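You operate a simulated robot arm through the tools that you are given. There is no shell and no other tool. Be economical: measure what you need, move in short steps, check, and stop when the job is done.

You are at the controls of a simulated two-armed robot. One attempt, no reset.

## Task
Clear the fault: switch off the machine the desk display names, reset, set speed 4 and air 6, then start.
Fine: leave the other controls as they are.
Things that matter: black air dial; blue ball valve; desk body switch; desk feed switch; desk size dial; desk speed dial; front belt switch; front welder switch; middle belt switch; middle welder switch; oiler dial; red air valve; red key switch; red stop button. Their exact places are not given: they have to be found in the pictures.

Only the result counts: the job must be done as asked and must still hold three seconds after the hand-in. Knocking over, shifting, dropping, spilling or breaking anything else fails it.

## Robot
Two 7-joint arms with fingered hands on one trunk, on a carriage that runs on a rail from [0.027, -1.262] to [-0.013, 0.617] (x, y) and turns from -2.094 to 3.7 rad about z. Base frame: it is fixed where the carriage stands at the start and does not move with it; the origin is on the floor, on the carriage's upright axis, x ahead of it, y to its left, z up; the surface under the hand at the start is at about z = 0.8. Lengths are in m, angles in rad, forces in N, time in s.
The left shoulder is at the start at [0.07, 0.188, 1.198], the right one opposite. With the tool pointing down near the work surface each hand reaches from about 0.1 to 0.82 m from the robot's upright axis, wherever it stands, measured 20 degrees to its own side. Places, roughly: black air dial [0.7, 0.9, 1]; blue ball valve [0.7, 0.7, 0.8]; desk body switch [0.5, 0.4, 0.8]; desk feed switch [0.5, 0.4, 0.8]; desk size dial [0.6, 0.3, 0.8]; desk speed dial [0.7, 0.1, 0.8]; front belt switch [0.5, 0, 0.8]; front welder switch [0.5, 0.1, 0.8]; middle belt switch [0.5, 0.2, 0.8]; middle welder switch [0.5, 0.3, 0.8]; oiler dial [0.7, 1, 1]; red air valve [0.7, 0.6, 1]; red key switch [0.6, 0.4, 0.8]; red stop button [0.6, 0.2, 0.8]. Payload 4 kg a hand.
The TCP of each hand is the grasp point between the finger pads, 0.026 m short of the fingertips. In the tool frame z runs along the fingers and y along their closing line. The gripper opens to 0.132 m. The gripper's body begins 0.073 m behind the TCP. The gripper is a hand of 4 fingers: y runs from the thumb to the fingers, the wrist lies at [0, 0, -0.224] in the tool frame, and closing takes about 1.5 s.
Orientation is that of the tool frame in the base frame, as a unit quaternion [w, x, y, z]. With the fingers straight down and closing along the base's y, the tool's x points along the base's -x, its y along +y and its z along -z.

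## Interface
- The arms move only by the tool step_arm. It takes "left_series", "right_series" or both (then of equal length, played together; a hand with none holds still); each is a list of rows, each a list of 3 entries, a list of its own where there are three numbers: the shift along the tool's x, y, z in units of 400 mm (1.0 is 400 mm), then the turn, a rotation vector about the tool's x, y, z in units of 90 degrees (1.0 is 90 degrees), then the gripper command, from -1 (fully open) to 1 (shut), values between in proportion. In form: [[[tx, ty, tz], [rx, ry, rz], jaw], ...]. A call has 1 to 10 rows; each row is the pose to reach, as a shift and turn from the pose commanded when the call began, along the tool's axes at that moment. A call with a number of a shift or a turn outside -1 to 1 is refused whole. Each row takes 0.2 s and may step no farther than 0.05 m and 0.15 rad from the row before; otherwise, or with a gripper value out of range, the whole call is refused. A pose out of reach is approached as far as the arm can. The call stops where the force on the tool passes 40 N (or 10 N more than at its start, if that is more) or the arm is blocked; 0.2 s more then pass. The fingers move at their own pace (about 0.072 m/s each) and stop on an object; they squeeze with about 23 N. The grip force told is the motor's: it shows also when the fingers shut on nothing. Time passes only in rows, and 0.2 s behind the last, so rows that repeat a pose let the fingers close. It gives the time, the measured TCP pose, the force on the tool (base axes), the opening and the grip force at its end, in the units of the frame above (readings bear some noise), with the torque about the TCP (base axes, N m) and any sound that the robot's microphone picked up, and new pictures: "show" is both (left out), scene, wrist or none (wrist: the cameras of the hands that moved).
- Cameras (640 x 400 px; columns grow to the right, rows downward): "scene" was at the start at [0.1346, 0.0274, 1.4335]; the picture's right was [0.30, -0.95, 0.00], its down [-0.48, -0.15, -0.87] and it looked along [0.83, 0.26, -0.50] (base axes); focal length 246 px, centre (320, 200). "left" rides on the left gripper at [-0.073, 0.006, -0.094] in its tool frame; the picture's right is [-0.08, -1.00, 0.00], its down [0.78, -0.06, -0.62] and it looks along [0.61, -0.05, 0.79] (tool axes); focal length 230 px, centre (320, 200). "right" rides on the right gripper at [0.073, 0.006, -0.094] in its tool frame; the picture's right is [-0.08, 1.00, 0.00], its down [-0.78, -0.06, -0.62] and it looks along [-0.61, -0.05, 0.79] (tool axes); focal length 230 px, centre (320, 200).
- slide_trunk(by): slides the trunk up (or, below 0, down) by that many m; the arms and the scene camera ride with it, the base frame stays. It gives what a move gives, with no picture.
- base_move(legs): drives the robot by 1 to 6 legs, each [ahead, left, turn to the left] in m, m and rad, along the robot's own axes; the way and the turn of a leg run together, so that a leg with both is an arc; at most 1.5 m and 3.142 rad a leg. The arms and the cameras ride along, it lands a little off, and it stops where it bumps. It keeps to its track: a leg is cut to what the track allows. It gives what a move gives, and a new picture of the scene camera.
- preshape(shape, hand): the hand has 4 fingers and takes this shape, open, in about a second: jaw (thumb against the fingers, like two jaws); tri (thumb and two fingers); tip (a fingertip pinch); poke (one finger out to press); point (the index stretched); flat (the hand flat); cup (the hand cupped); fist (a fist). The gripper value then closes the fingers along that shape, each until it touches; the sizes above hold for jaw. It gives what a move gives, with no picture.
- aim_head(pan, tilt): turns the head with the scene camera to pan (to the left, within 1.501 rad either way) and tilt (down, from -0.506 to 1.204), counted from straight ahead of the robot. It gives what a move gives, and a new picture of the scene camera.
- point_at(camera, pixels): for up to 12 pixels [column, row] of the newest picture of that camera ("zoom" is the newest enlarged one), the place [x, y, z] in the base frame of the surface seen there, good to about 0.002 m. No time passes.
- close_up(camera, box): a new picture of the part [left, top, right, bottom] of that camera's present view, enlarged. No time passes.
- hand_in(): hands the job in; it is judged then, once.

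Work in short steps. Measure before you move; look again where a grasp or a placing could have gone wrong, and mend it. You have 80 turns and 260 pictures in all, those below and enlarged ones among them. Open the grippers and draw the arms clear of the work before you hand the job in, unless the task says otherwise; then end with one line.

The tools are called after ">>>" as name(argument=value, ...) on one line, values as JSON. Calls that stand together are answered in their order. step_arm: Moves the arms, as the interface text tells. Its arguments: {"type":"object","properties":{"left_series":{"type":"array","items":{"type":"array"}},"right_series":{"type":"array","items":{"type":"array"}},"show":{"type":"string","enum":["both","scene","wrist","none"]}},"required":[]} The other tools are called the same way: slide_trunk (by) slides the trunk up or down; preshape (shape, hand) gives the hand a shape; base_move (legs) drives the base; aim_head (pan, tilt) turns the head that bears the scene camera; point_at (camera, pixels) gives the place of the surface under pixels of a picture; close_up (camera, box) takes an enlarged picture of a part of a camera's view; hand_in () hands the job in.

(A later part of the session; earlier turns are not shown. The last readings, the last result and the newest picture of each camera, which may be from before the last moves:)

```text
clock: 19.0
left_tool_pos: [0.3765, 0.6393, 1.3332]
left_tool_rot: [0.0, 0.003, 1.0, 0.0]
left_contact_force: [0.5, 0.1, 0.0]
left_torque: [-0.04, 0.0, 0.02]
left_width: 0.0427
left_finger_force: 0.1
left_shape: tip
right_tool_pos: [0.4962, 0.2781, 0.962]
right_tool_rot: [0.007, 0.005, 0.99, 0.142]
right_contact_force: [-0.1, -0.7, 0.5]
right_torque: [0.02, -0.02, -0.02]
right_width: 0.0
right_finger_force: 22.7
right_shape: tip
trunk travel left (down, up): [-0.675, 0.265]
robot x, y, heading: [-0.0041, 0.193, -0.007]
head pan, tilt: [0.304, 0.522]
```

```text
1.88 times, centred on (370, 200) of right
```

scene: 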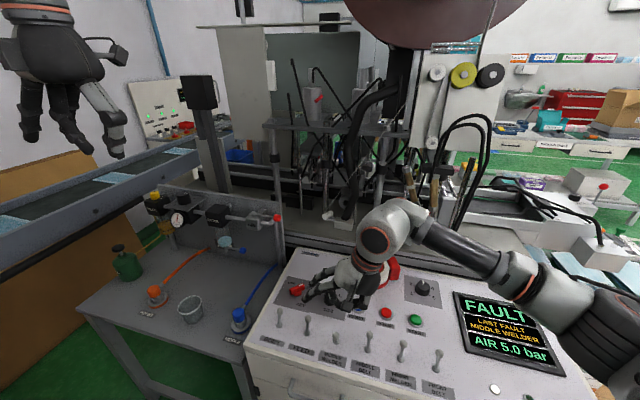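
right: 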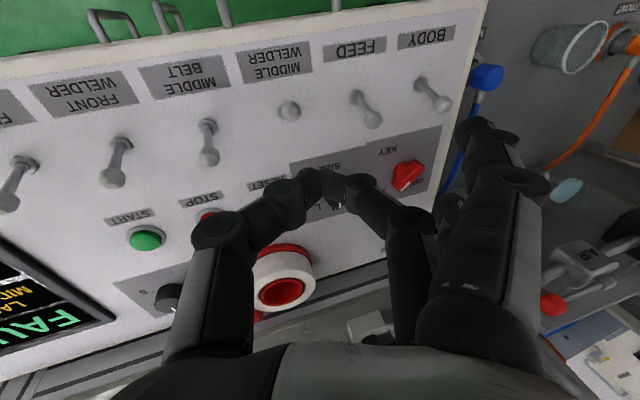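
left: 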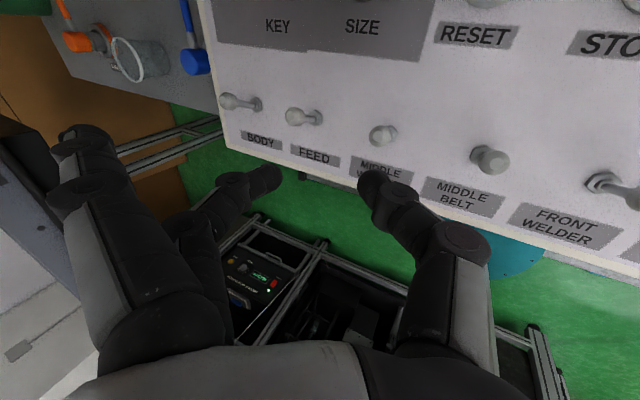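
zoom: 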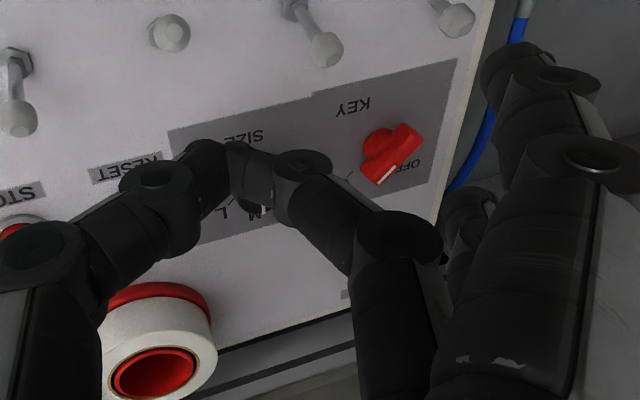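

Hover over RESET (0.609, 0.245) with more tilt so that the outer fingers stay above the SIZE dial.

>>> step_arm(right_series=[[[-0.072, -0.03, 0.0], [-0.03, 0, 0], 1], [[-0.143, -0.06, 0.03], [-0.06, 0, 0], 1], [[-0.214, -0.09, 0.07], [-0.09, 0, 0], 1], [[-0.285, -0.12, 0.126], [-0.12, 0, 0], 1]])

>>> close_up(camera="right", box=[200, 100, 540, 300])

```text
clock: 20.0
left_tool_pos: [0.3794, 0.6393, 1.3328]
left_tool_rot: [0.001, 0.003, 1.0, 0.0]
left_contact_force: [0.0, -0.5, 0.1]
left_torque: [0.02, 0.01, 0.02]
left_width: 0.0425
left_finger_force: 0.0
left_shape: tip
right_tool_pos: [0.6142, 0.2444, 0.9029]
right_tool_rot: [0.008, 0.006, 0.972, 0.235]
right_contact_force: [0.2, 0.3, -0.3]
right_torque: [0.03, 0.0, 0.01]
right_width: 0.0
right_finger_force: 23.5
right_shape: tip
trunk travel left (down, up): [-0.675, 0.265]
robot x, y, heading: [-0.0016, 0.1953, -0.007]
head pan, tilt: [0.304, 0.522]
```

scene: 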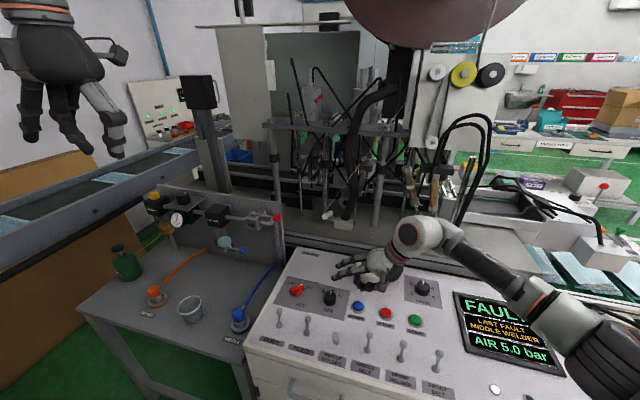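
right: 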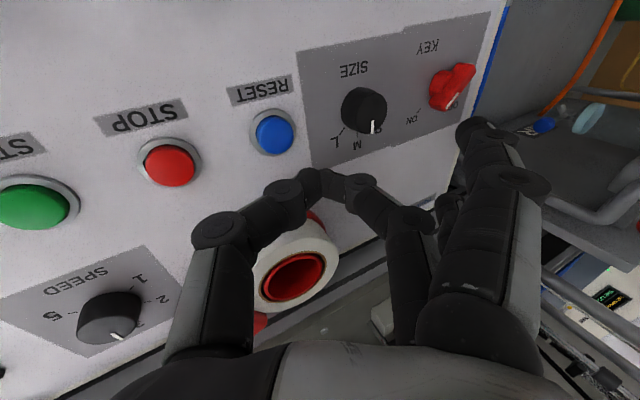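

```text
1.88 times, centred on (370, 200) of right
```

zoom: 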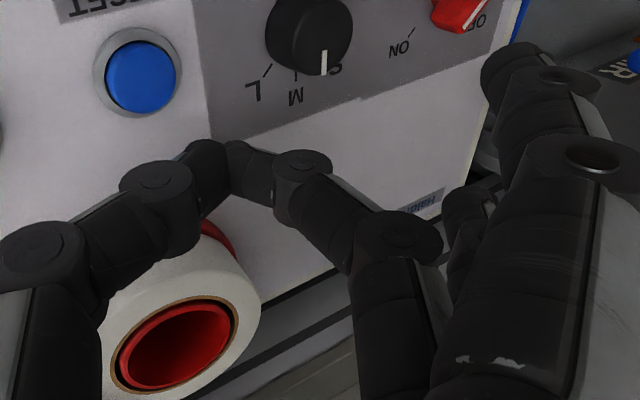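

Measure the button, tip and tape roll top.

>>> point_at(camera="right", pixels=[[275, 134], [276, 125], [276, 145], [308, 178], [316, 188], [265, 270], [330, 235], [300, 240], [168, 165], [220, 235], [480, 128]])

>>> point_at(camera="scene", pixels=[[358, 307], [386, 313], [382, 290], [370, 289]])

```text
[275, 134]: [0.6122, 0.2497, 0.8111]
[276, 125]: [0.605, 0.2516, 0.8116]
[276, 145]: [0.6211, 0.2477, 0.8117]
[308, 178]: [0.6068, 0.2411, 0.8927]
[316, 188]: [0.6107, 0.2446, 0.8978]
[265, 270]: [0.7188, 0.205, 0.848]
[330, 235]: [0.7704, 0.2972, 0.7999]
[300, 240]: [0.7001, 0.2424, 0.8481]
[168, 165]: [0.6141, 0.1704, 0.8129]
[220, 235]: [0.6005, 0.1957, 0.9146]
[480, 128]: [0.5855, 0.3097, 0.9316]
```

```text
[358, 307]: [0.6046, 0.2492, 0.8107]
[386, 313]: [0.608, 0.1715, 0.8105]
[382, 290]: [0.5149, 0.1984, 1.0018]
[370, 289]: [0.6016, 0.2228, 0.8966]
```

Descend to just above RESET, then press in small steps.

>>> step_arm(right_series=[[[0.004, -0.02, 0.08], [0, 0, 0], 1], [[0.008, -0.06, 0.16], [0, 0, 0], 1], [[0.008, -0.069, 0.178], [0, 0, 0], 1], [[0.008, -0.075, 0.19], [0, 0, 0], 1], [[0.008, -0.08, 0.2], [0, 0, 0], 1], [[0.008, -0.083, 0.207], [0, 0, 0], 1]])

>>> close_up(camera="scene", box=[260, 240, 580, 400])

```text
clock: 21.4
left_tool_pos: [0.374, 0.6387, 1.3329]
left_tool_rot: [0.001, 0.003, 1.0, 0.0]
left_contact_force: [-0.2, 0.4, -0.4]
left_torque: [-0.05, -0.05, -0.04]
left_width: 0.0427
left_finger_force: 0.0
left_shape: tip
right_tool_pos: [0.6098, 0.256, 0.8218]
right_tool_rot: [0.012, 0.004, 0.971, 0.239]
right_contact_force: [-6.4, -10.5, 36.4]
right_torque: [0.36, 0.09, 0.03]
right_width: 0.0039
right_finger_force: 23.4
right_shape: tip
trunk travel left (down, up): [-0.675, 0.265]
robot x, y, heading: [-0.0046, 0.1932, -0.003]
head pan, tilt: [0.304, 0.522]
heard: click
stopped in row 6 (right hand): the force on the tool passed its limit at 42 N (the readings are from after the stop); the commanded pose is now the measured one
```

scene: 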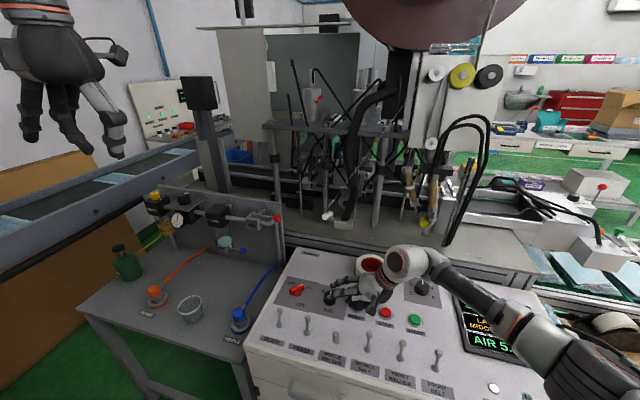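
right: 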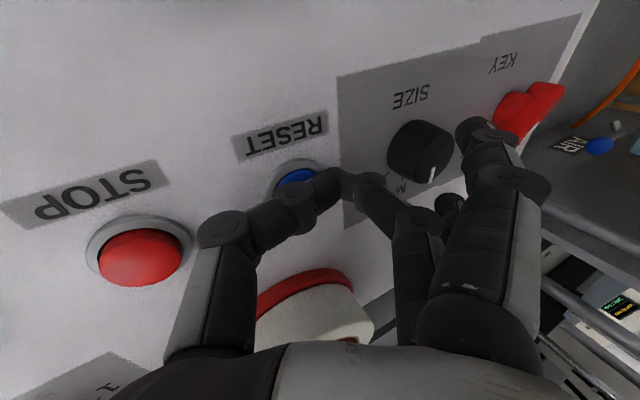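

```text
2.00 times, centred on (420, 320) of scene
```

zoom: 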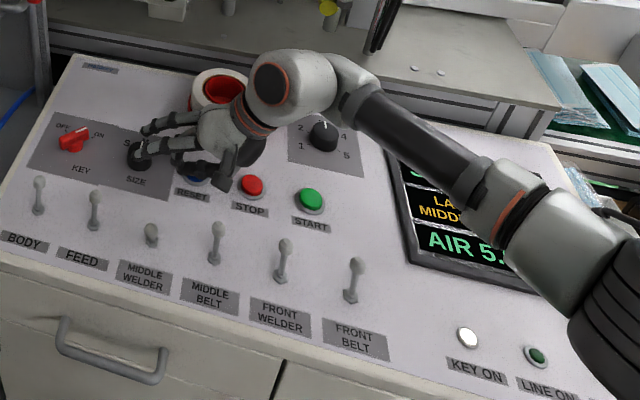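

Click heard. Lift and look at the display.

>>> step_arm(right_series=[[[0, 0.046, -0.089], [0, 0, 0], 1], [[0, 0.091, -0.178], [0, 0, 0], 1], [[0, 0.12, -0.29], [0, 0, 0], 1], [[0, 0.08, -0.4], [0.06, 0, 0], 1], [[0.02, 0.05, -0.5], [0.12, 0, 0], 1]])

>>> close_up(camera="scene", box=[260, 240, 580, 400])

```text
clock: 22.6
left_tool_pos: [0.3766, 0.6392, 1.3338]
left_tool_rot: [0.001, 0.003, 1.0, 0.0]
left_contact_force: [0.4, -0.4, -0.3]
left_torque: [0.03, -0.02, -0.01]
left_width: 0.0428
left_finger_force: 0.0
left_shape: tip
right_tool_pos: [0.6016, 0.1783, 1.0043]
right_tool_rot: [0.009, 0.006, 0.99, 0.143]
right_contact_force: [0.0, -0.3, 0.5]
right_torque: [0.02, 0.01, 0.02]
right_width: 0.001
right_finger_force: 23.3
right_shape: tip
trunk travel left (down, up): [-0.675, 0.265]
robot x, y, heading: [-0.0025, 0.1931, -0.01]
head pan, tilt: [0.304, 0.522]
```

scene: 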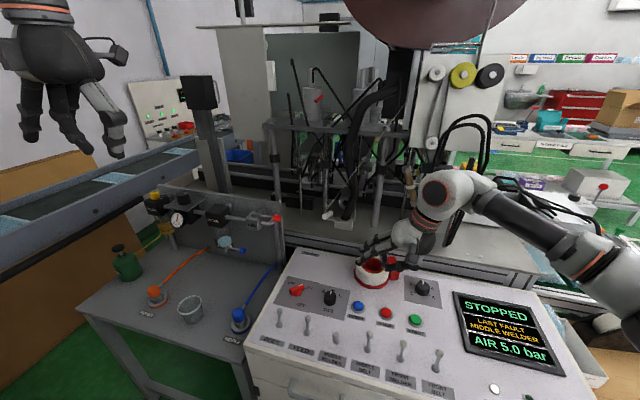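
right: 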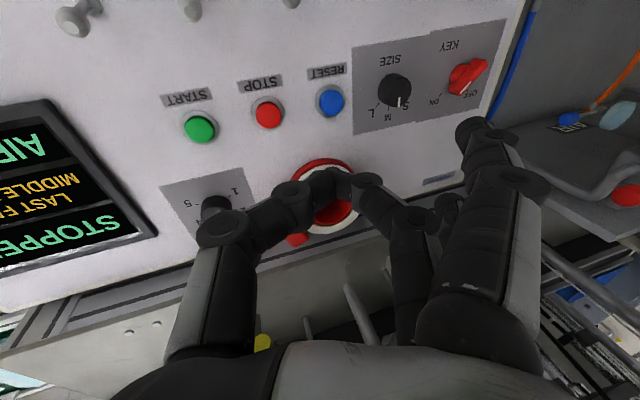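

```text
2.00 times, centred on (420, 320) of scene
```

zoom: 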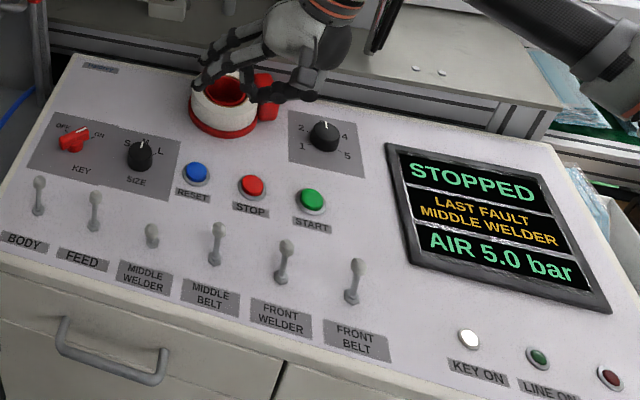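

Fault is cleared ("STOPPED"). Now the speed dial: close-up and measure ticks.

>>> close_up(camera="scene", box=[390, 260, 462, 305])

```text
8.89 times, centred on (426, 282) of scene
```

zoom: 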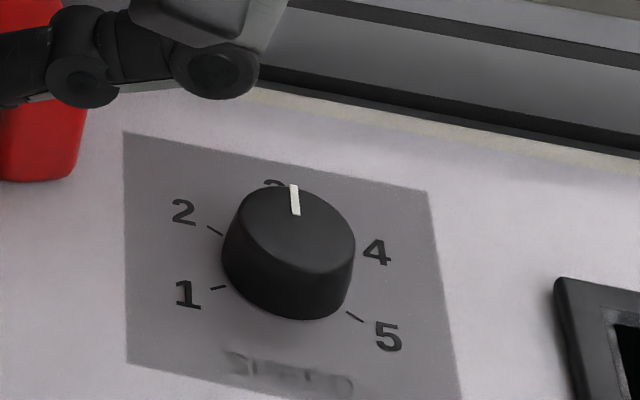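

>>> point_at(camera="zoom", pixels=[[215, 231], [218, 288], [355, 316], [182, 210], [187, 294], [377, 253], [388, 337], [294, 188], [295, 210], [293, 232], [245, 225], [345, 240]])

```text
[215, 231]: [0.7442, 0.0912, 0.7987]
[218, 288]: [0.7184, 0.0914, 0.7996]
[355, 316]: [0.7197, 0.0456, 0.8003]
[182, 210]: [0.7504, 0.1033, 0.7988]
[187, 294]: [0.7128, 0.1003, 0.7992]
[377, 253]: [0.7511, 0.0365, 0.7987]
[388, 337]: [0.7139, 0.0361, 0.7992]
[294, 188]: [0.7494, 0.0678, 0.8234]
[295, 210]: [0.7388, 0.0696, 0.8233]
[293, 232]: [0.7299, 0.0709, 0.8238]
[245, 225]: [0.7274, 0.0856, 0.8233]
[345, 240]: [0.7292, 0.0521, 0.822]
```

Dial centre ≈ (0.731, 0.069), detents 60° apart, so 3→4 is 60° clockwise. I check the tape dispenser's extents.

>>> point_at(camera="scene", pixels=[[393, 276], [394, 284], [386, 280], [372, 265], [358, 270], [385, 272], [396, 270]])

>>> point_at(camera="right", pixels=[[296, 239], [303, 170], [330, 165], [330, 225], [215, 203], [40, 100], [100, 130], [150, 232]])

>>> close_up(camera="right", box=[130, 130, 450, 310])

```text
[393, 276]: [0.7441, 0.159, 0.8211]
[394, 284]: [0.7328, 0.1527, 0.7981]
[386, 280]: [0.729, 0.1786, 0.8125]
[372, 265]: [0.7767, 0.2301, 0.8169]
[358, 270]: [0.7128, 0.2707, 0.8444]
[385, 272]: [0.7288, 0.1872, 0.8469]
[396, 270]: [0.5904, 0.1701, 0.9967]
```

```text
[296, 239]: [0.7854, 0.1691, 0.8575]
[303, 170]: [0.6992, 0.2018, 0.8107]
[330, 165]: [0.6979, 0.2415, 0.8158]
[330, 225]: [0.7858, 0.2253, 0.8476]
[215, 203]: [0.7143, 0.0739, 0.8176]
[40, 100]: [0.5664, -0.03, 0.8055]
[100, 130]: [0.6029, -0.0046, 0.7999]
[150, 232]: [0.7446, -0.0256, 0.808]
```

```text
2.00 times, centred on (290, 220) of right
```

zoom: 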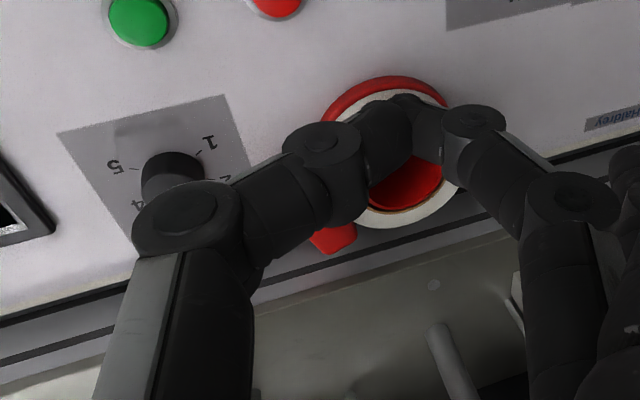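

I move the right hand over the speed dial, yawing +80° (fingers toward the operator, away from the tape) keeping the slight tilt.

>>> step_arm(right_series=[[[-0.032, -0.03, 0.005], [0, 0.025, -0.0853], 0.6], [[-0.064, -0.06, 0.01], [0, 0.05, -0.1706], 0.17], [[-0.097, -0.09, 0.016], [0, 0.075, -0.256], 0.17], [[-0.129, -0.12, 0.021], [0, 0.1, -0.341], 0.17], [[-0.161, -0.15, 0.026], [0, 0.125, -0.4265], 0.17], [[-0.193, -0.18, 0.032], [0, 0.15, -0.512], 0.17], [[-0.226, -0.21, 0.037], [0, 0.175, -0.597], 0.17], [[-0.258, -0.24, 0.042], [0, 0.2, -0.682], 0.17], [[-0.29, -0.27, 0.048], [0, 0.225, -0.768], 0.17], [[-0.3225, -0.3, 0.053], [0, 0.25, -0.853], 0.17]])

```text
clock: 24.8
left_tool_pos: [0.3785, 0.6359, 1.3335]
left_tool_rot: [0.001, 0.003, 1.0, 0.002]
left_contact_force: [0.7, -0.7, -0.2]
left_torque: [0.01, 0.03, -0.01]
left_width: 0.0427
left_finger_force: 0.1
left_shape: tip
right_tool_pos: [0.6994, 0.0653, 0.9463]
right_tool_rot: [-0.083, -0.625, 0.769, 0.107]
right_contact_force: [0.0, -0.5, -0.1]
right_torque: [0.05, 0.03, 0.0]
right_width: 0.0541
right_finger_force: 0.0
right_shape: tip
right hand out of reach, approached as far as the arm can: row 9, 10
trunk travel left (down, up): [-0.675, 0.265]
robot x, y, heading: [-0.0027, 0.1921, -0.005]
head pan, tilt: [0.304, 0.522]
```

scene: 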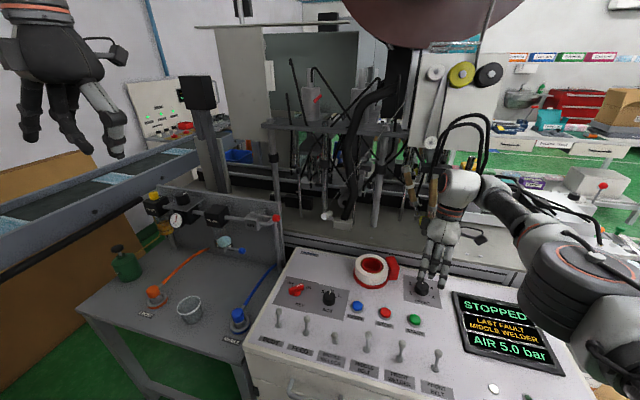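
right: 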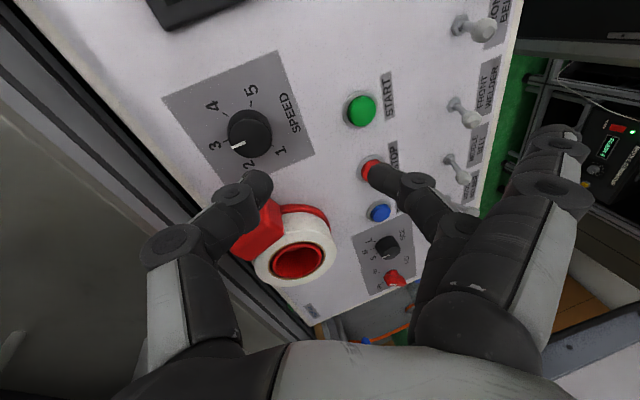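

Just short of reach at x; I lower the trunk 0.07 so the shoulder is nearer the work height.

>>> slide_trunk(by=-0.07)

```text
clock: 25.9
left_tool_pos: [0.3788, 0.6387, 1.2627]
left_tool_rot: [0.0, 0.003, 1.0, 0.0]
left_contact_force: [0.7, -0.9, -0.6]
left_torque: [0.0, 0.04, 0.0]
left_width: 0.0427
left_finger_force: 0.1
left_shape: tip
right_tool_pos: [0.6982, 0.068, 0.8777]
right_tool_rot: [-0.083, -0.624, 0.77, 0.106]
right_contact_force: [0.6, -0.3, -0.1]
right_torque: [-0.01, -0.01, -0.01]
right_width: 0.0541
right_finger_force: 0.1
right_shape: tip
trunk travel left (down, up): [-0.605, 0.335]
robot x, y, heading: [-0.0031, 0.1974, -0.003]
head pan, tilt: [0.304, 0.522]
```

Now shift +x onto the dial axis, reducing tilt slightly.

>>> step_arm(right_series=[[[-0.01, -0.041, -0.011], [0.04, 0, 0], 0.17], [[-0.02, -0.082, -0.022], [0.076, 0, 0], 0.17], [[-0.02, -0.082, -0.022], [0.076, 0, 0], 0.17]])

>>> close_up(camera="right", box=[160, 60, 480, 260])

```text
clock: 26.7
left_tool_pos: [0.3802, 0.6393, 1.2629]
left_tool_rot: [0.0, 0.003, 1.0, 0.0]
left_contact_force: [-0.5, -0.1, 0.8]
left_torque: [0.01, 0.0, 0.01]
left_width: 0.0427
left_finger_force: 0.0
left_shape: tip
right_tool_pos: [0.7247, 0.0721, 0.8776]
right_tool_rot: [-0.045, -0.628, 0.775, 0.059]
right_contact_force: [0.4, 0.3, 0.3]
right_torque: [-0.05, -0.01, -0.01]
right_width: 0.054
right_finger_force: 0.0
right_shape: tip
right hand out of reach, approached as far as the arm can: row 2, 3
trunk travel left (down, up): [-0.605, 0.335]
robot x, y, heading: [-0.0001, 0.1929, -0.005]
head pan, tilt: [0.304, 0.522]
```

scene: 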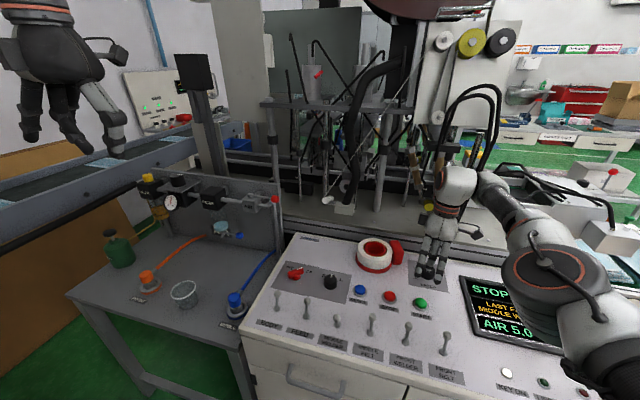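
right: 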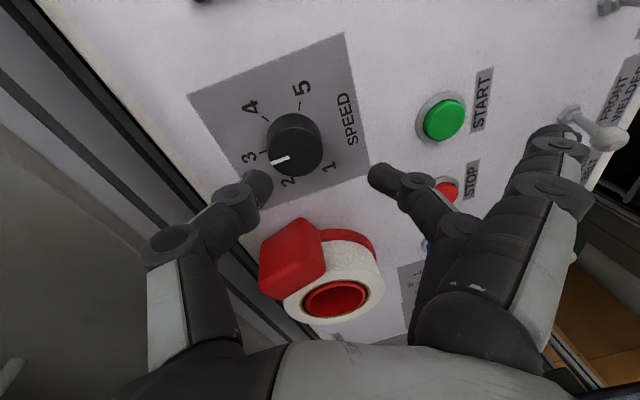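

```text
2.00 times, centred on (320, 160) of right
```

zoom: 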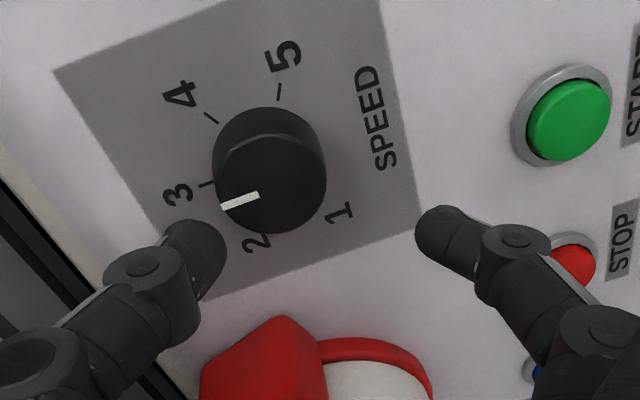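

Measure tips, outer fingers relative to START and dial.

>>> point_at(camera="right", pixels=[[262, 180], [264, 192], [378, 172], [376, 185], [550, 135], [545, 150], [520, 165], [440, 118], [296, 143], [279, 160]])

```text
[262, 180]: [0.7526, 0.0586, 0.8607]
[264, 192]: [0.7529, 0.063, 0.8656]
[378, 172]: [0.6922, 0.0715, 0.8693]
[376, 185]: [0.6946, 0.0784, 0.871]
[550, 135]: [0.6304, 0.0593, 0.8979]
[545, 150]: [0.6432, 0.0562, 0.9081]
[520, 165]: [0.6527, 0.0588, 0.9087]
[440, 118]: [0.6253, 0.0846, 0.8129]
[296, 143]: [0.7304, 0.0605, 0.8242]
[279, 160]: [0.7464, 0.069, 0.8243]
```

I open wider, reduce tilt slightly and raise 3 cm, then lower the trunk 5 cm.

>>> step_arm(right_series=[[[0, 0.005, -0.038], [0.022, 0, 0], -0.05], [[0, 0.01, -0.075], [0.045, 0, 0], -0.05], [[0, 0.01, -0.075], [0.045, 0, 0], -0.05]], show="none")

>>> slide_trunk(by=-0.05)

```text
clock: 27.5
left_tool_pos: [0.3798, 0.6397, 1.2626]
left_tool_rot: [0.0, 0.002, 1.0, 0.0]
left_contact_force: [-0.3, 0.3, -0.5]
left_torque: [-0.01, -0.02, -0.08]
left_width: 0.0427
left_finger_force: 0.0
left_shape: tip
right_tool_pos: [0.7263, 0.0709, 0.9078]
right_tool_rot: [-0.023, -0.628, 0.777, 0.033]
right_contact_force: [1.3, 0.1, 0.1]
right_torque: [-0.02, -0.02, 0.0]
right_width: 0.0685
right_finger_force: 0.1
right_shape: tip
trunk travel left (down, up): [-0.605, 0.335]
robot x, y, heading: [-0.0019, 0.1952, -0.005]
head pan, tilt: [0.304, 0.522]
```

```text
clock: 28.4
left_tool_pos: [0.3775, 0.6386, 1.2123]
left_tool_rot: [0.001, 0.002, 1.0, 0.0]
left_contact_force: [-0.1, -0.9, 1.0]
left_torque: [0.02, -0.02, 0.02]
left_width: 0.043
left_finger_force: 0.0
left_shape: tip
right_tool_pos: [0.726, 0.0704, 0.8587]
right_tool_rot: [-0.023, -0.629, 0.776, 0.033]
right_contact_force: [0.4, 0.3, -0.6]
right_torque: [0.02, 0.04, -0.02]
right_width: 0.0685
right_finger_force: 0.0
right_shape: tip
trunk travel left (down, up): [-0.555, 0.385]
robot x, y, heading: [-0.0051, 0.1894, -0.007]
head pan, tilt: [0.304, 0.522]
```

Shift +x 7 mm, then descend to TCP z≈0.826 around the dial.

>>> step_arm(right_series=[[[0, -0.017, -0.001], [0, 0, 0], -0.05], [[0, -0.021, 0.04], [0, 0, 0], -0.05], [[0, -0.025, 0.08], [0, 0, 0], -0.05]])

>>> close_up(camera="right", box=[160, 60, 480, 260])

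>>> close_up(camera="scene", box=[360, 180, 520, 300])

```text
clock: 29.2
left_tool_pos: [0.3743, 0.6392, 1.2138]
left_tool_rot: [0.001, 0.002, 1.0, 0.0]
left_contact_force: [-0.3, 0.3, 1.3]
left_torque: [-0.04, -0.05, -0.02]
left_width: 0.0428
left_finger_force: 0.1
left_shape: tip
right_tool_pos: [0.7311, 0.0695, 0.8292]
right_tool_rot: [-0.021, -0.628, 0.777, 0.03]
right_contact_force: [0.3, -0.9, 16.8]
right_torque: [-0.29, -0.84, -0.06]
right_width: 0.0682
right_finger_force: 0.1
right_shape: tip
trunk travel left (down, up): [-0.555, 0.385]
robot x, y, heading: [0.0, 0.1951, -0.01]
head pan, tilt: [0.304, 0.522]
```

scene: 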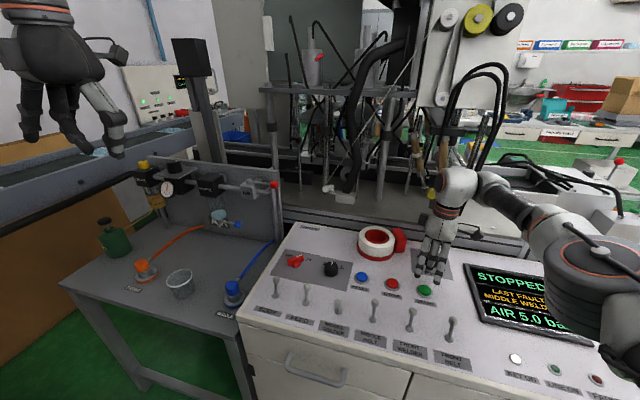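
right: 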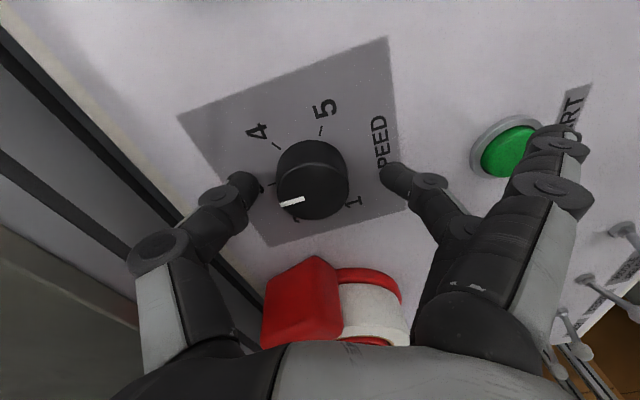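

```text
2.00 times, centred on (320, 160) of right
```

zoom: 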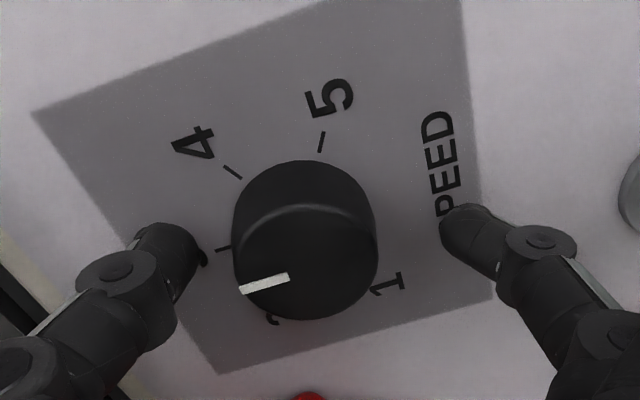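

```text
3.33 times, centred on (440, 240) of scene
```

zoom: 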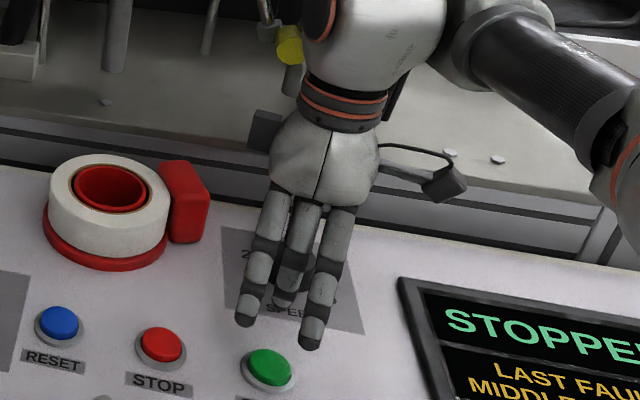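

Thumb touches the desk (17 N). Raise 4 mm and close on the dial.

>>> step_arm(right_series=[[[0, 0, -0.012], [0, 0, 0], 0.1], [[0, 0, -0.012], [0, 0, 0], 0.3], [[0, 0, -0.008], [0, 0, 0], 0.6], [[0, 0, -0.006], [0, 0, 0], 0.8], [[0, 0, -0.006], [0, 0, 0], 0.9], [[0, 0, -0.006], [0, 0, 0], 0.9]], show="wrist")

>>> close_up(camera="right", box=[160, 60, 480, 260])

```text
clock: 30.6
left_tool_pos: [0.3768, 0.6394, 1.2133]
left_tool_rot: [0.001, 0.002, 1.0, 0.0]
left_contact_force: [0.8, -0.7, 0.3]
left_torque: [0.03, 0.0, -0.02]
left_width: 0.0428
left_finger_force: 0.1
left_shape: tip
right_tool_pos: [0.7307, 0.0694, 0.8283]
right_tool_rot: [-0.022, -0.629, 0.776, 0.032]
right_contact_force: [0.6, -0.7, 9.8]
right_torque: [-0.15, -0.29, -0.01]
right_width: 0.0356
right_finger_force: 22.8
right_shape: tip
trunk travel left (down, up): [-0.555, 0.385]
robot x, y, heading: [-0.0064, 0.1902, -0.005]
head pan, tilt: [0.304, 0.522]
```

right: 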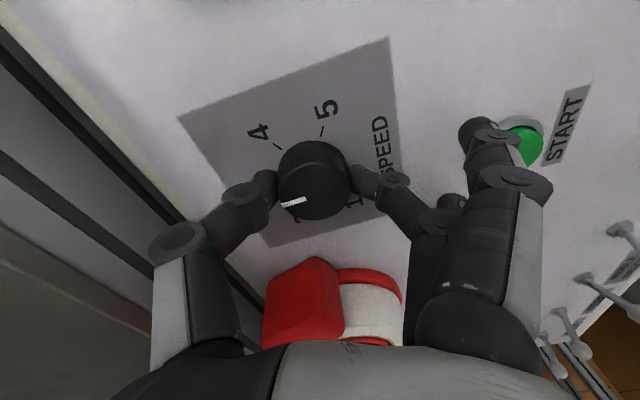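

```text
2.00 times, centred on (320, 160) of right
```

zoom: 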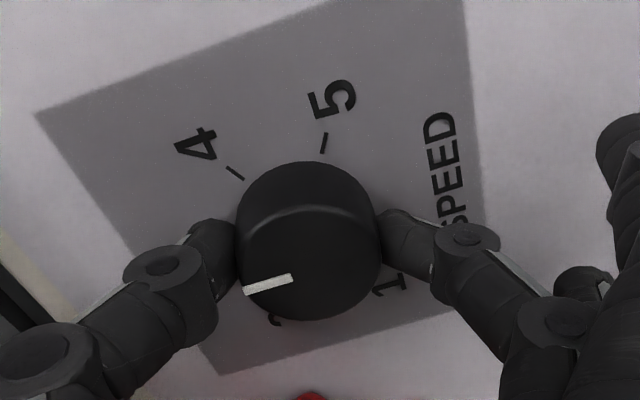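

Gripped (23 N). Check outer-finger clearance to START before turning.

>>> point_at(camera="right", pixels=[[475, 130], [480, 145], [470, 145], [525, 145], [500, 160], [450, 200], [455, 210]])

>>> close_up(camera="scene", box=[380, 200, 500, 300])

```text
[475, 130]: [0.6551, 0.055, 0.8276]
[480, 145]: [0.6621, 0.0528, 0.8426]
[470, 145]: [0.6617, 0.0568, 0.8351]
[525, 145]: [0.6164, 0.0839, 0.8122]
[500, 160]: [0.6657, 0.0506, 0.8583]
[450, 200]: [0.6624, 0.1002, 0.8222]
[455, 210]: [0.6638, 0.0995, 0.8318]
```

```text
4.00 times, centred on (440, 250) of scene
```

zoom: 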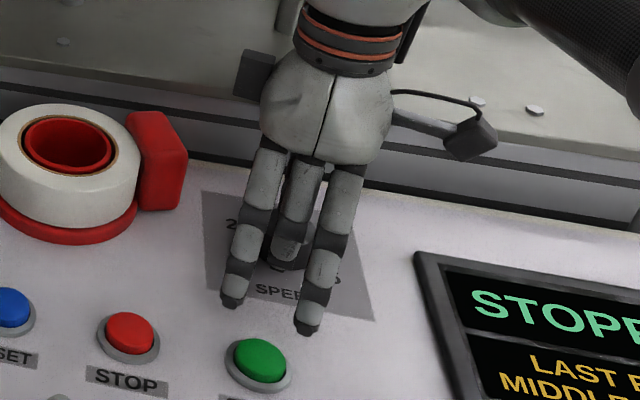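

Outer fingertips sit at radius ~0.08, START is at 0.12: clear. Turn clockwise 42° first.

>>> step_arm(right_series=[[[0, 0, -0.006], [0, 0, 0], 1], [[0, 0, -0.006], [0, -0.007, 0.09], 1], [[0, 0, -0.006], [0, -0.014, 0.18], 1], [[0, 0, -0.006], [0, -0.022, 0.27], 1], [[0, 0, -0.006], [0, -0.029, 0.36], 1], [[0, 0, -0.006], [0, -0.036, 0.45], 1], [[0, 0, -0.006], [0, -0.036, 0.45], 1]], show="wrist")

>>> close_up(camera="right", box=[160, 60, 480, 260])

```text
clock: 32.2
left_tool_pos: [0.3772, 0.6403, 1.2122]
left_tool_rot: [0.0, 0.002, 1.0, 0.001]
left_contact_force: [0.1, 0.3, -0.1]
left_torque: [-0.03, -0.01, 0.02]
left_width: 0.0423
left_finger_force: 0.1
left_shape: tip
right_tool_pos: [0.7338, 0.0698, 0.8302]
right_tool_rot: [-0.013, -0.32, 0.947, 0.04]
right_contact_force: [-3.2, 2.4, -8.6]
right_torque: [0.06, 0.03, -0.04]
right_width: 0.0337
right_finger_force: 23.1
right_shape: tip
trunk travel left (down, up): [-0.555, 0.385]
robot x, y, heading: [-0.0035, 0.1888, -0.003]
head pan, tilt: [0.304, 0.522]
```

right: 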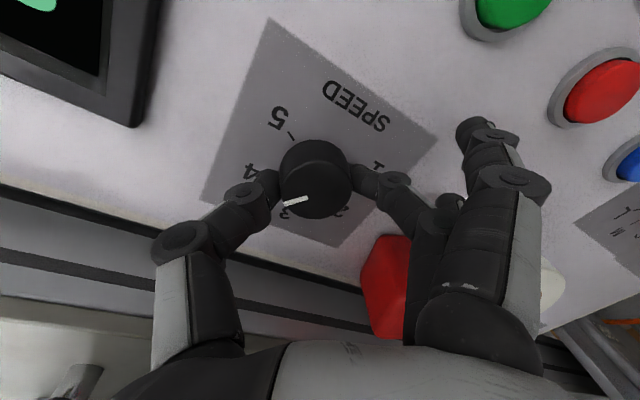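

```text
2.00 times, centred on (320, 160) of right
```

zoom: 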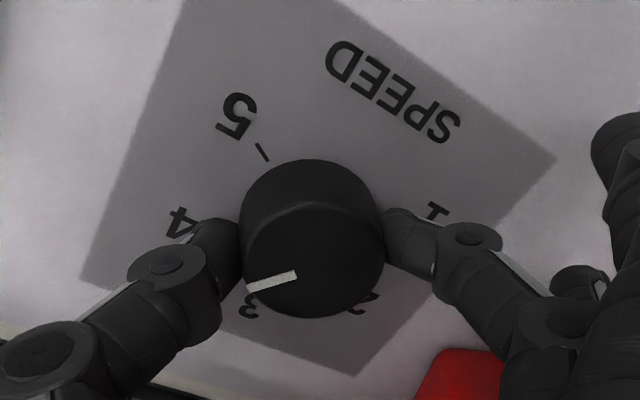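

The dial follows the grip (pointer ~40° past 3). The outer finger is near the tape box, so I release, turn back 25° and regrip.

>>> step_arm(right_series=[[[0, 0, -0.003], [0, 0, 0], 0.3], [[0, 0, -0.01], [0, 0, 0], 0.1], [[0, 0, -0.012], [0, 0, 0], 0.1], [[0, 0, -0.012], [0, 0.007, -0.09], 0.1], [[0, 0, -0.012], [0, 0.014, -0.18], 0.1], [[0, 0, -0.008], [0, 0.022, -0.27], 0.3], [[0, 0, -0.002], [0, 0.022, -0.27], 0.7], [[0, 0, 0], [0, 0.022, -0.27], 0.9], [[0, 0, 0], [0, 0.022, -0.27], 0.9], [[0, 0, 0], [0, 0.022, -0.27], 0.9]], show="wrist")

>>> close_up(camera="right", box=[160, 60, 480, 260])

```text
clock: 34.4
left_tool_pos: [0.3769, 0.6394, 1.2118]
left_tool_rot: [0.0, 0.003, 1.0, 0.001]
left_contact_force: [0.9, -0.7, 0.0]
left_torque: [-0.04, -0.01, 0.02]
left_width: 0.0425
left_finger_force: 0.1
left_shape: tip
right_tool_pos: [0.7335, 0.0689, 0.8309]
right_tool_rot: [-0.018, -0.512, 0.858, 0.036]
right_contact_force: [6.1, -1.8, 8.2]
right_torque: [-0.08, -0.2, 0.0]
right_width: 0.0347
right_finger_force: 22.8
right_shape: tip
trunk travel left (down, up): [-0.555, 0.385]
robot x, y, heading: [-0.0042, 0.1918, -0.003]
head pan, tilt: [0.304, 0.522]
```

right: 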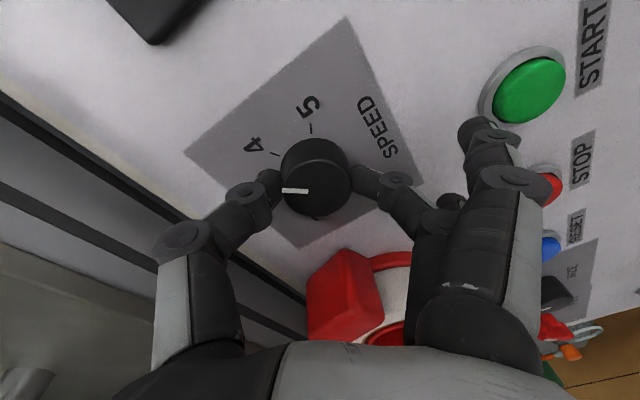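

```text
2.00 times, centred on (320, 160) of right
```

zoom: 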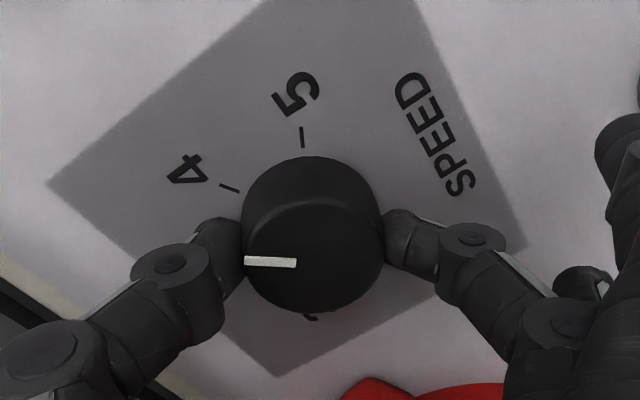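

Measure pointer angle now.

>>> point_at(camera="zoom", pixels=[[249, 261], [292, 263], [270, 262], [330, 255], [231, 188], [188, 170]])

```text
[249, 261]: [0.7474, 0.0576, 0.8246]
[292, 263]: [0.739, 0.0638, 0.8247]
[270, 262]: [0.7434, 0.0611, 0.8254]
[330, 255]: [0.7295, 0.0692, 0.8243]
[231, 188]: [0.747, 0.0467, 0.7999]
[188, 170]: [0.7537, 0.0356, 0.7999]
```

Pointer at −36°, tick 4 at about −57…−60°. Turn another 22.5° clockwise.

>>> step_arm(right_series=[[[0, 0, -0.004], [0, 0, 0], 1], [[0, 0, -0.004], [0, -0.007, 0.09], 1], [[0, 0, -0.004], [0, -0.014, 0.18], 1], [[0, 0, -0.004], [0, -0.02, 0.25], 1], [[0, 0, -0.004], [0, -0.02, 0.25], 1]], show="wrist")

>>> close_up(camera="right", box=[160, 60, 480, 260])

```text
clock: 35.6
left_tool_pos: [0.379, 0.6384, 1.2138]
left_tool_rot: [0.0, 0.003, 1.0, 0.0]
left_contact_force: [0.0, -0.3, -0.3]
left_torque: [-0.01, -0.01, 0.0]
left_width: 0.0422
left_finger_force: 0.1
left_shape: tip
right_tool_pos: [0.7332, 0.0687, 0.831]
right_tool_rot: [-0.012, -0.334, 0.942, 0.039]
right_contact_force: [4.7, -3.0, 6.1]
right_torque: [-0.18, -0.2, 0.04]
right_width: 0.0343
right_finger_force: 22.6
right_shape: tip
trunk travel left (down, up): [-0.555, 0.385]
robot x, y, heading: [-0.0039, 0.1901, -0.008]
head pan, tilt: [0.304, 0.522]
```

right: 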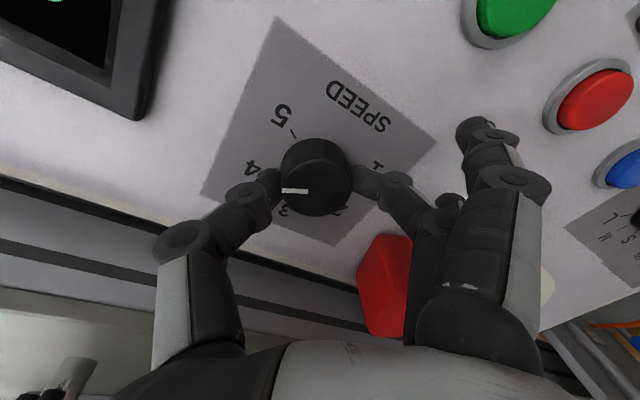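

```text
2.00 times, centred on (320, 160) of right
```

zoom: 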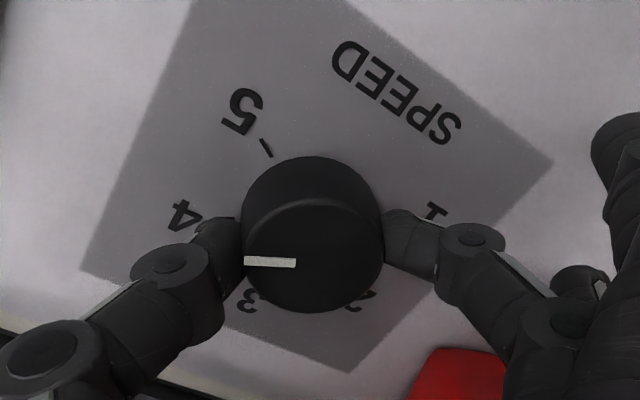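

>>> point_at(camera="zoom", pixels=[[249, 261], [292, 264], [270, 262], [185, 215], [240, 110], [265, 147]])

```text
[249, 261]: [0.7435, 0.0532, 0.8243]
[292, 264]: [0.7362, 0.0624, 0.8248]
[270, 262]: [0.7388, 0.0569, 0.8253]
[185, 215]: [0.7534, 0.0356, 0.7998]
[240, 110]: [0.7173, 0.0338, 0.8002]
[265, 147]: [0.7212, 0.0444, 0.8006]
```

Pointer about −54°; add 5° more, then release and lift.

>>> step_arm(right_series=[[[0, 0, 0], [0, -0.005, 0.06], 1], [[0, 0, 0], [0, -0.005, 0.06], 1], [[0, 0, -0.003], [0, -0.005, 0.06], 0.3], [[0, 0, -0.01], [0, -0.005, 0.06], 0.1], [[0, 0, -0.05], [0, -0.005, 0.06], 0.1], [[0, 0, -0.15], [0, -0.005, 0.06], 0.1], [[0, 0, -0.27], [0, -0.005, 0.06], 0.1]])

>>> close_up(camera="right", box=[200, 60, 440, 210])

```text
clock: 37.2
left_tool_pos: [0.377, 0.6407, 1.2126]
left_tool_rot: [0.0, 0.003, 1.0, 0.0]
left_contact_force: [-0.2, -1.1, -0.4]
left_torque: [-0.04, -0.01, 0.0]
left_width: 0.0425
left_finger_force: 0.1
left_shape: tip
right_tool_pos: [0.7371, 0.0661, 0.9407]
right_tool_rot: [-0.011, -0.29, 0.956, 0.04]
right_contact_force: [0.4, 0.4, 0.3]
right_torque: [0.0, -0.01, 0.01]
right_width: 0.0584
right_finger_force: 0.0
right_shape: tip
trunk travel left (down, up): [-0.555, 0.385]
robot x, y, heading: [-0.005, 0.1926, -0.003]
head pan, tilt: [0.304, 0.522]
```

scene: 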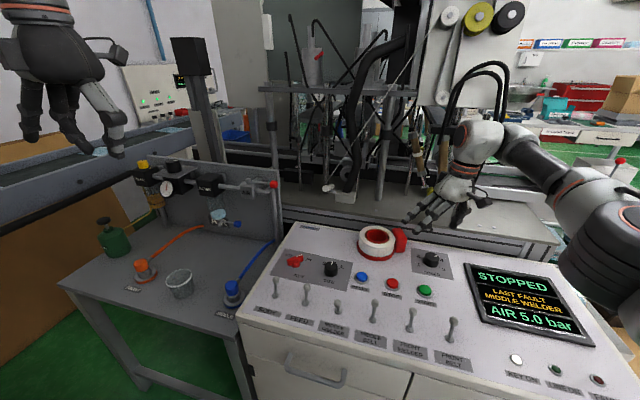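
right: 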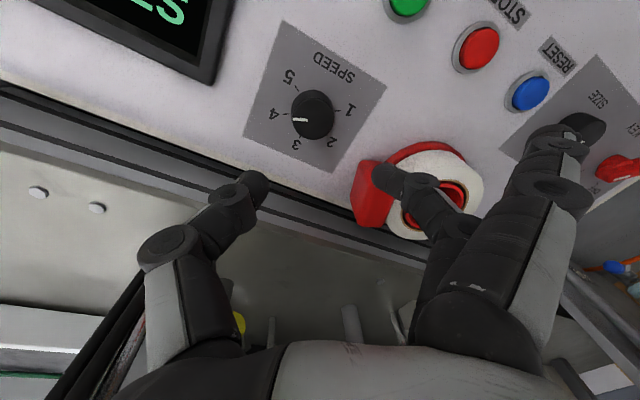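

```text
2.67 times, centred on (320, 135) of right
```

zoom: 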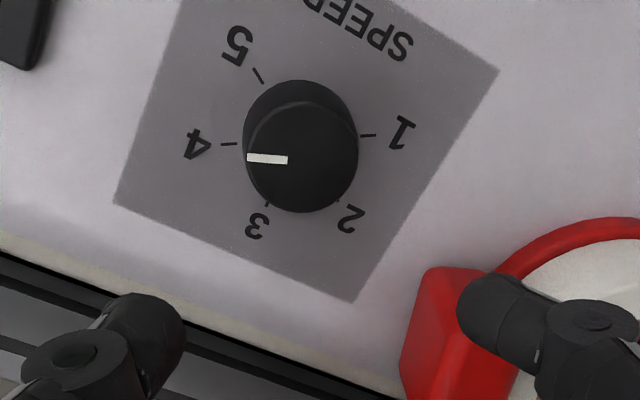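

Measure pointer versus ticks.

>>> point_at(camera="zoom", pixels=[[250, 158], [285, 160], [229, 144], [368, 135], [258, 76], [338, 201], [267, 206], [268, 159]])

>>> close_up(camera="scene", box=[395, 235, 467, 285])

```text
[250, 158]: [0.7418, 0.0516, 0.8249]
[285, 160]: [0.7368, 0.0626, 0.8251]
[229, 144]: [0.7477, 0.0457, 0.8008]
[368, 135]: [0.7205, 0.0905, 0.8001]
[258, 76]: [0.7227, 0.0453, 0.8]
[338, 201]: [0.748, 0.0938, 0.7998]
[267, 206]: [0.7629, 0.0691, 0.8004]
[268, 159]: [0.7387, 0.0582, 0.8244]
```

```text
8.00 times, centred on (431, 260) of scene
```

zoom: 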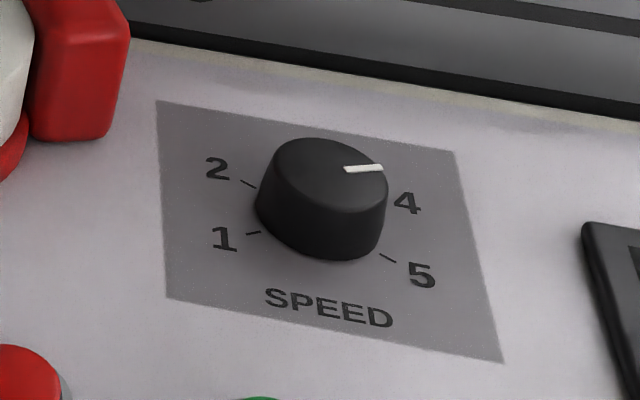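

Pointer lies at 4 (≈−64° vs tick −60°, next tick 60° away); good. Now retract the right hand up and back, straightening its yaw.

>>> step_arm(right_series=[[[0.0, 0.0, -0.1], [0, -0.005, 0.06], 0.1], [[0.05, 0.04, -0.2], [0, -0.01, 0.12], 0.1], [[0.11, 0.08, -0.29], [0, -0.015, 0.18], 0.1], [[0.17, 0.12, -0.38], [0, -0.02, 0.24], 0.1], [[0.23, 0.16, -0.46], [0, -0.025, 0.3], 0.1], [[0.29, 0.2, -0.55], [0, -0.03, 0.375], 0.1]], show="none")

>>> slide_trunk(by=0.14)

>>> base_move(legs=[[0, 0.3, 0]])

```text
clock: 38.6
left_tool_pos: [0.3754, 0.6398, 1.214]
left_tool_rot: [0.002, 0.003, 1.0, 0.001]
left_contact_force: [-0.6, 0.8, -0.1]
left_torque: [-0.03, -0.01, -0.01]
left_width: 0.0424
left_finger_force: 0.1
left_shape: tip
right_tool_pos: [0.6036, 0.0492, 1.1675]
right_tool_rot: [0.001, 0.001, 0.999, 0.041]
right_contact_force: [-0.6, -0.5, 0.7]
right_torque: [0.0, 0.02, 0.01]
right_width: 0.0586
right_finger_force: 0.0
right_shape: tip
trunk travel left (down, up): [-0.555, 0.385]
robot x, y, heading: [-0.0052, 0.192, -0.004]
head pan, tilt: [0.304, 0.522]
```

```text
clock: 40.2
left_tool_pos: [0.3781, 0.6397, 1.3524]
left_tool_rot: [0.0, 0.002, 1.0, 0.0]
left_contact_force: [0.3, 0.1, -0.5]
left_torque: [0.01, 0.02, 0.01]
left_width: 0.0429
left_finger_force: 0.0
left_shape: tip
right_tool_pos: [0.606, 0.0482, 1.3061]
right_tool_rot: [0.0, 0.001, 0.999, 0.042]
right_contact_force: [-0.3, 0.0, 0.3]
right_torque: [-0.03, 0.0, -0.01]
right_width: 0.0588
right_finger_force: 0.1
right_shape: tip
trunk travel left (down, up): [-0.695, 0.245]
robot x, y, heading: [-0.0055, 0.1927, -0.01]
head pan, tilt: [0.304, 0.522]
```

```text
clock: 42.3
left_tool_pos: [0.3704, 0.9346, 1.3537]
left_tool_rot: [0.0, 0.002, 1.0, 0.001]
left_contact_force: [-0.2, -0.6, -0.2]
left_torque: [-0.03, -0.01, 0.01]
left_width: 0.0426
left_finger_force: 0.1
left_shape: tip
right_tool_pos: [0.5998, 0.3431, 1.3062]
right_tool_rot: [0.0, 0.0, 0.999, 0.043]
right_contact_force: [0.1, -0.1, -0.2]
right_torque: [0.04, -0.03, -0.01]
right_width: 0.0589
right_finger_force: 0.0
right_shape: tip
trunk travel left (down, up): [-0.695, 0.245]
robot x, y, heading: [-0.0113, 0.4886, 0.001]
head pan, tilt: [0.304, 0.522]
```

scene: 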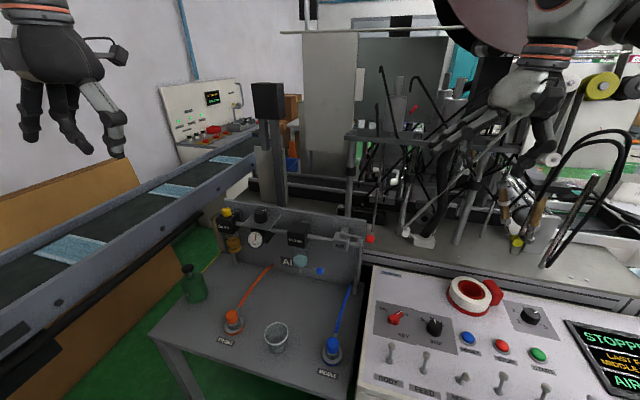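

Close-up of the air unit to measure the dial.

>>> close_up(camera="scene", box=[205, 195, 305, 260])

```text
6.15 times, centred on (255, 228) of scene
```

zoom: 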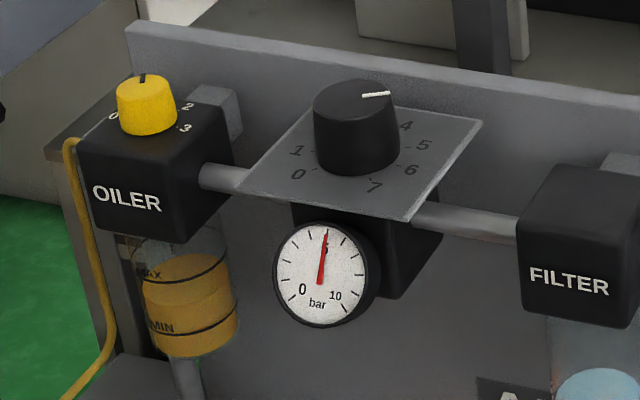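

>>> point_at(camera="zoom", pixels=[[350, 98], [366, 96], [387, 93], [320, 110], [396, 115], [405, 126], [423, 145], [410, 170], [374, 187], [298, 174], [297, 150], [143, 90]])

>>> point_at(camera="scene", pixels=[[254, 240], [290, 215], [240, 209], [340, 222], [128, 205], [50, 270], [268, 105], [215, 212]])

```text
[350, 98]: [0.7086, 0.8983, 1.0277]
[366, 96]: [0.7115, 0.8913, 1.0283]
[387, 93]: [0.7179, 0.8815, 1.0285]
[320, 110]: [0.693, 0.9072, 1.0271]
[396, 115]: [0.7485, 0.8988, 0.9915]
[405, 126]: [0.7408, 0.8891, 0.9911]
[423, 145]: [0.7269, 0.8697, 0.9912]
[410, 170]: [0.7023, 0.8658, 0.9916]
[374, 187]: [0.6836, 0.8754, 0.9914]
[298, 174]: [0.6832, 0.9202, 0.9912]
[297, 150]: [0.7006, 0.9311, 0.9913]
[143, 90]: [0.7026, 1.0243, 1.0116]
```

```text
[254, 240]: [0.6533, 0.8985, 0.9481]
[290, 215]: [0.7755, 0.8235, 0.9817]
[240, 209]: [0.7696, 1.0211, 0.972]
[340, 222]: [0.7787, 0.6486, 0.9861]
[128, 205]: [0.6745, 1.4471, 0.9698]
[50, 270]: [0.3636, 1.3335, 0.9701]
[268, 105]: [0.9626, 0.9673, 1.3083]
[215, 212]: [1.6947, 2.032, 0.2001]
```

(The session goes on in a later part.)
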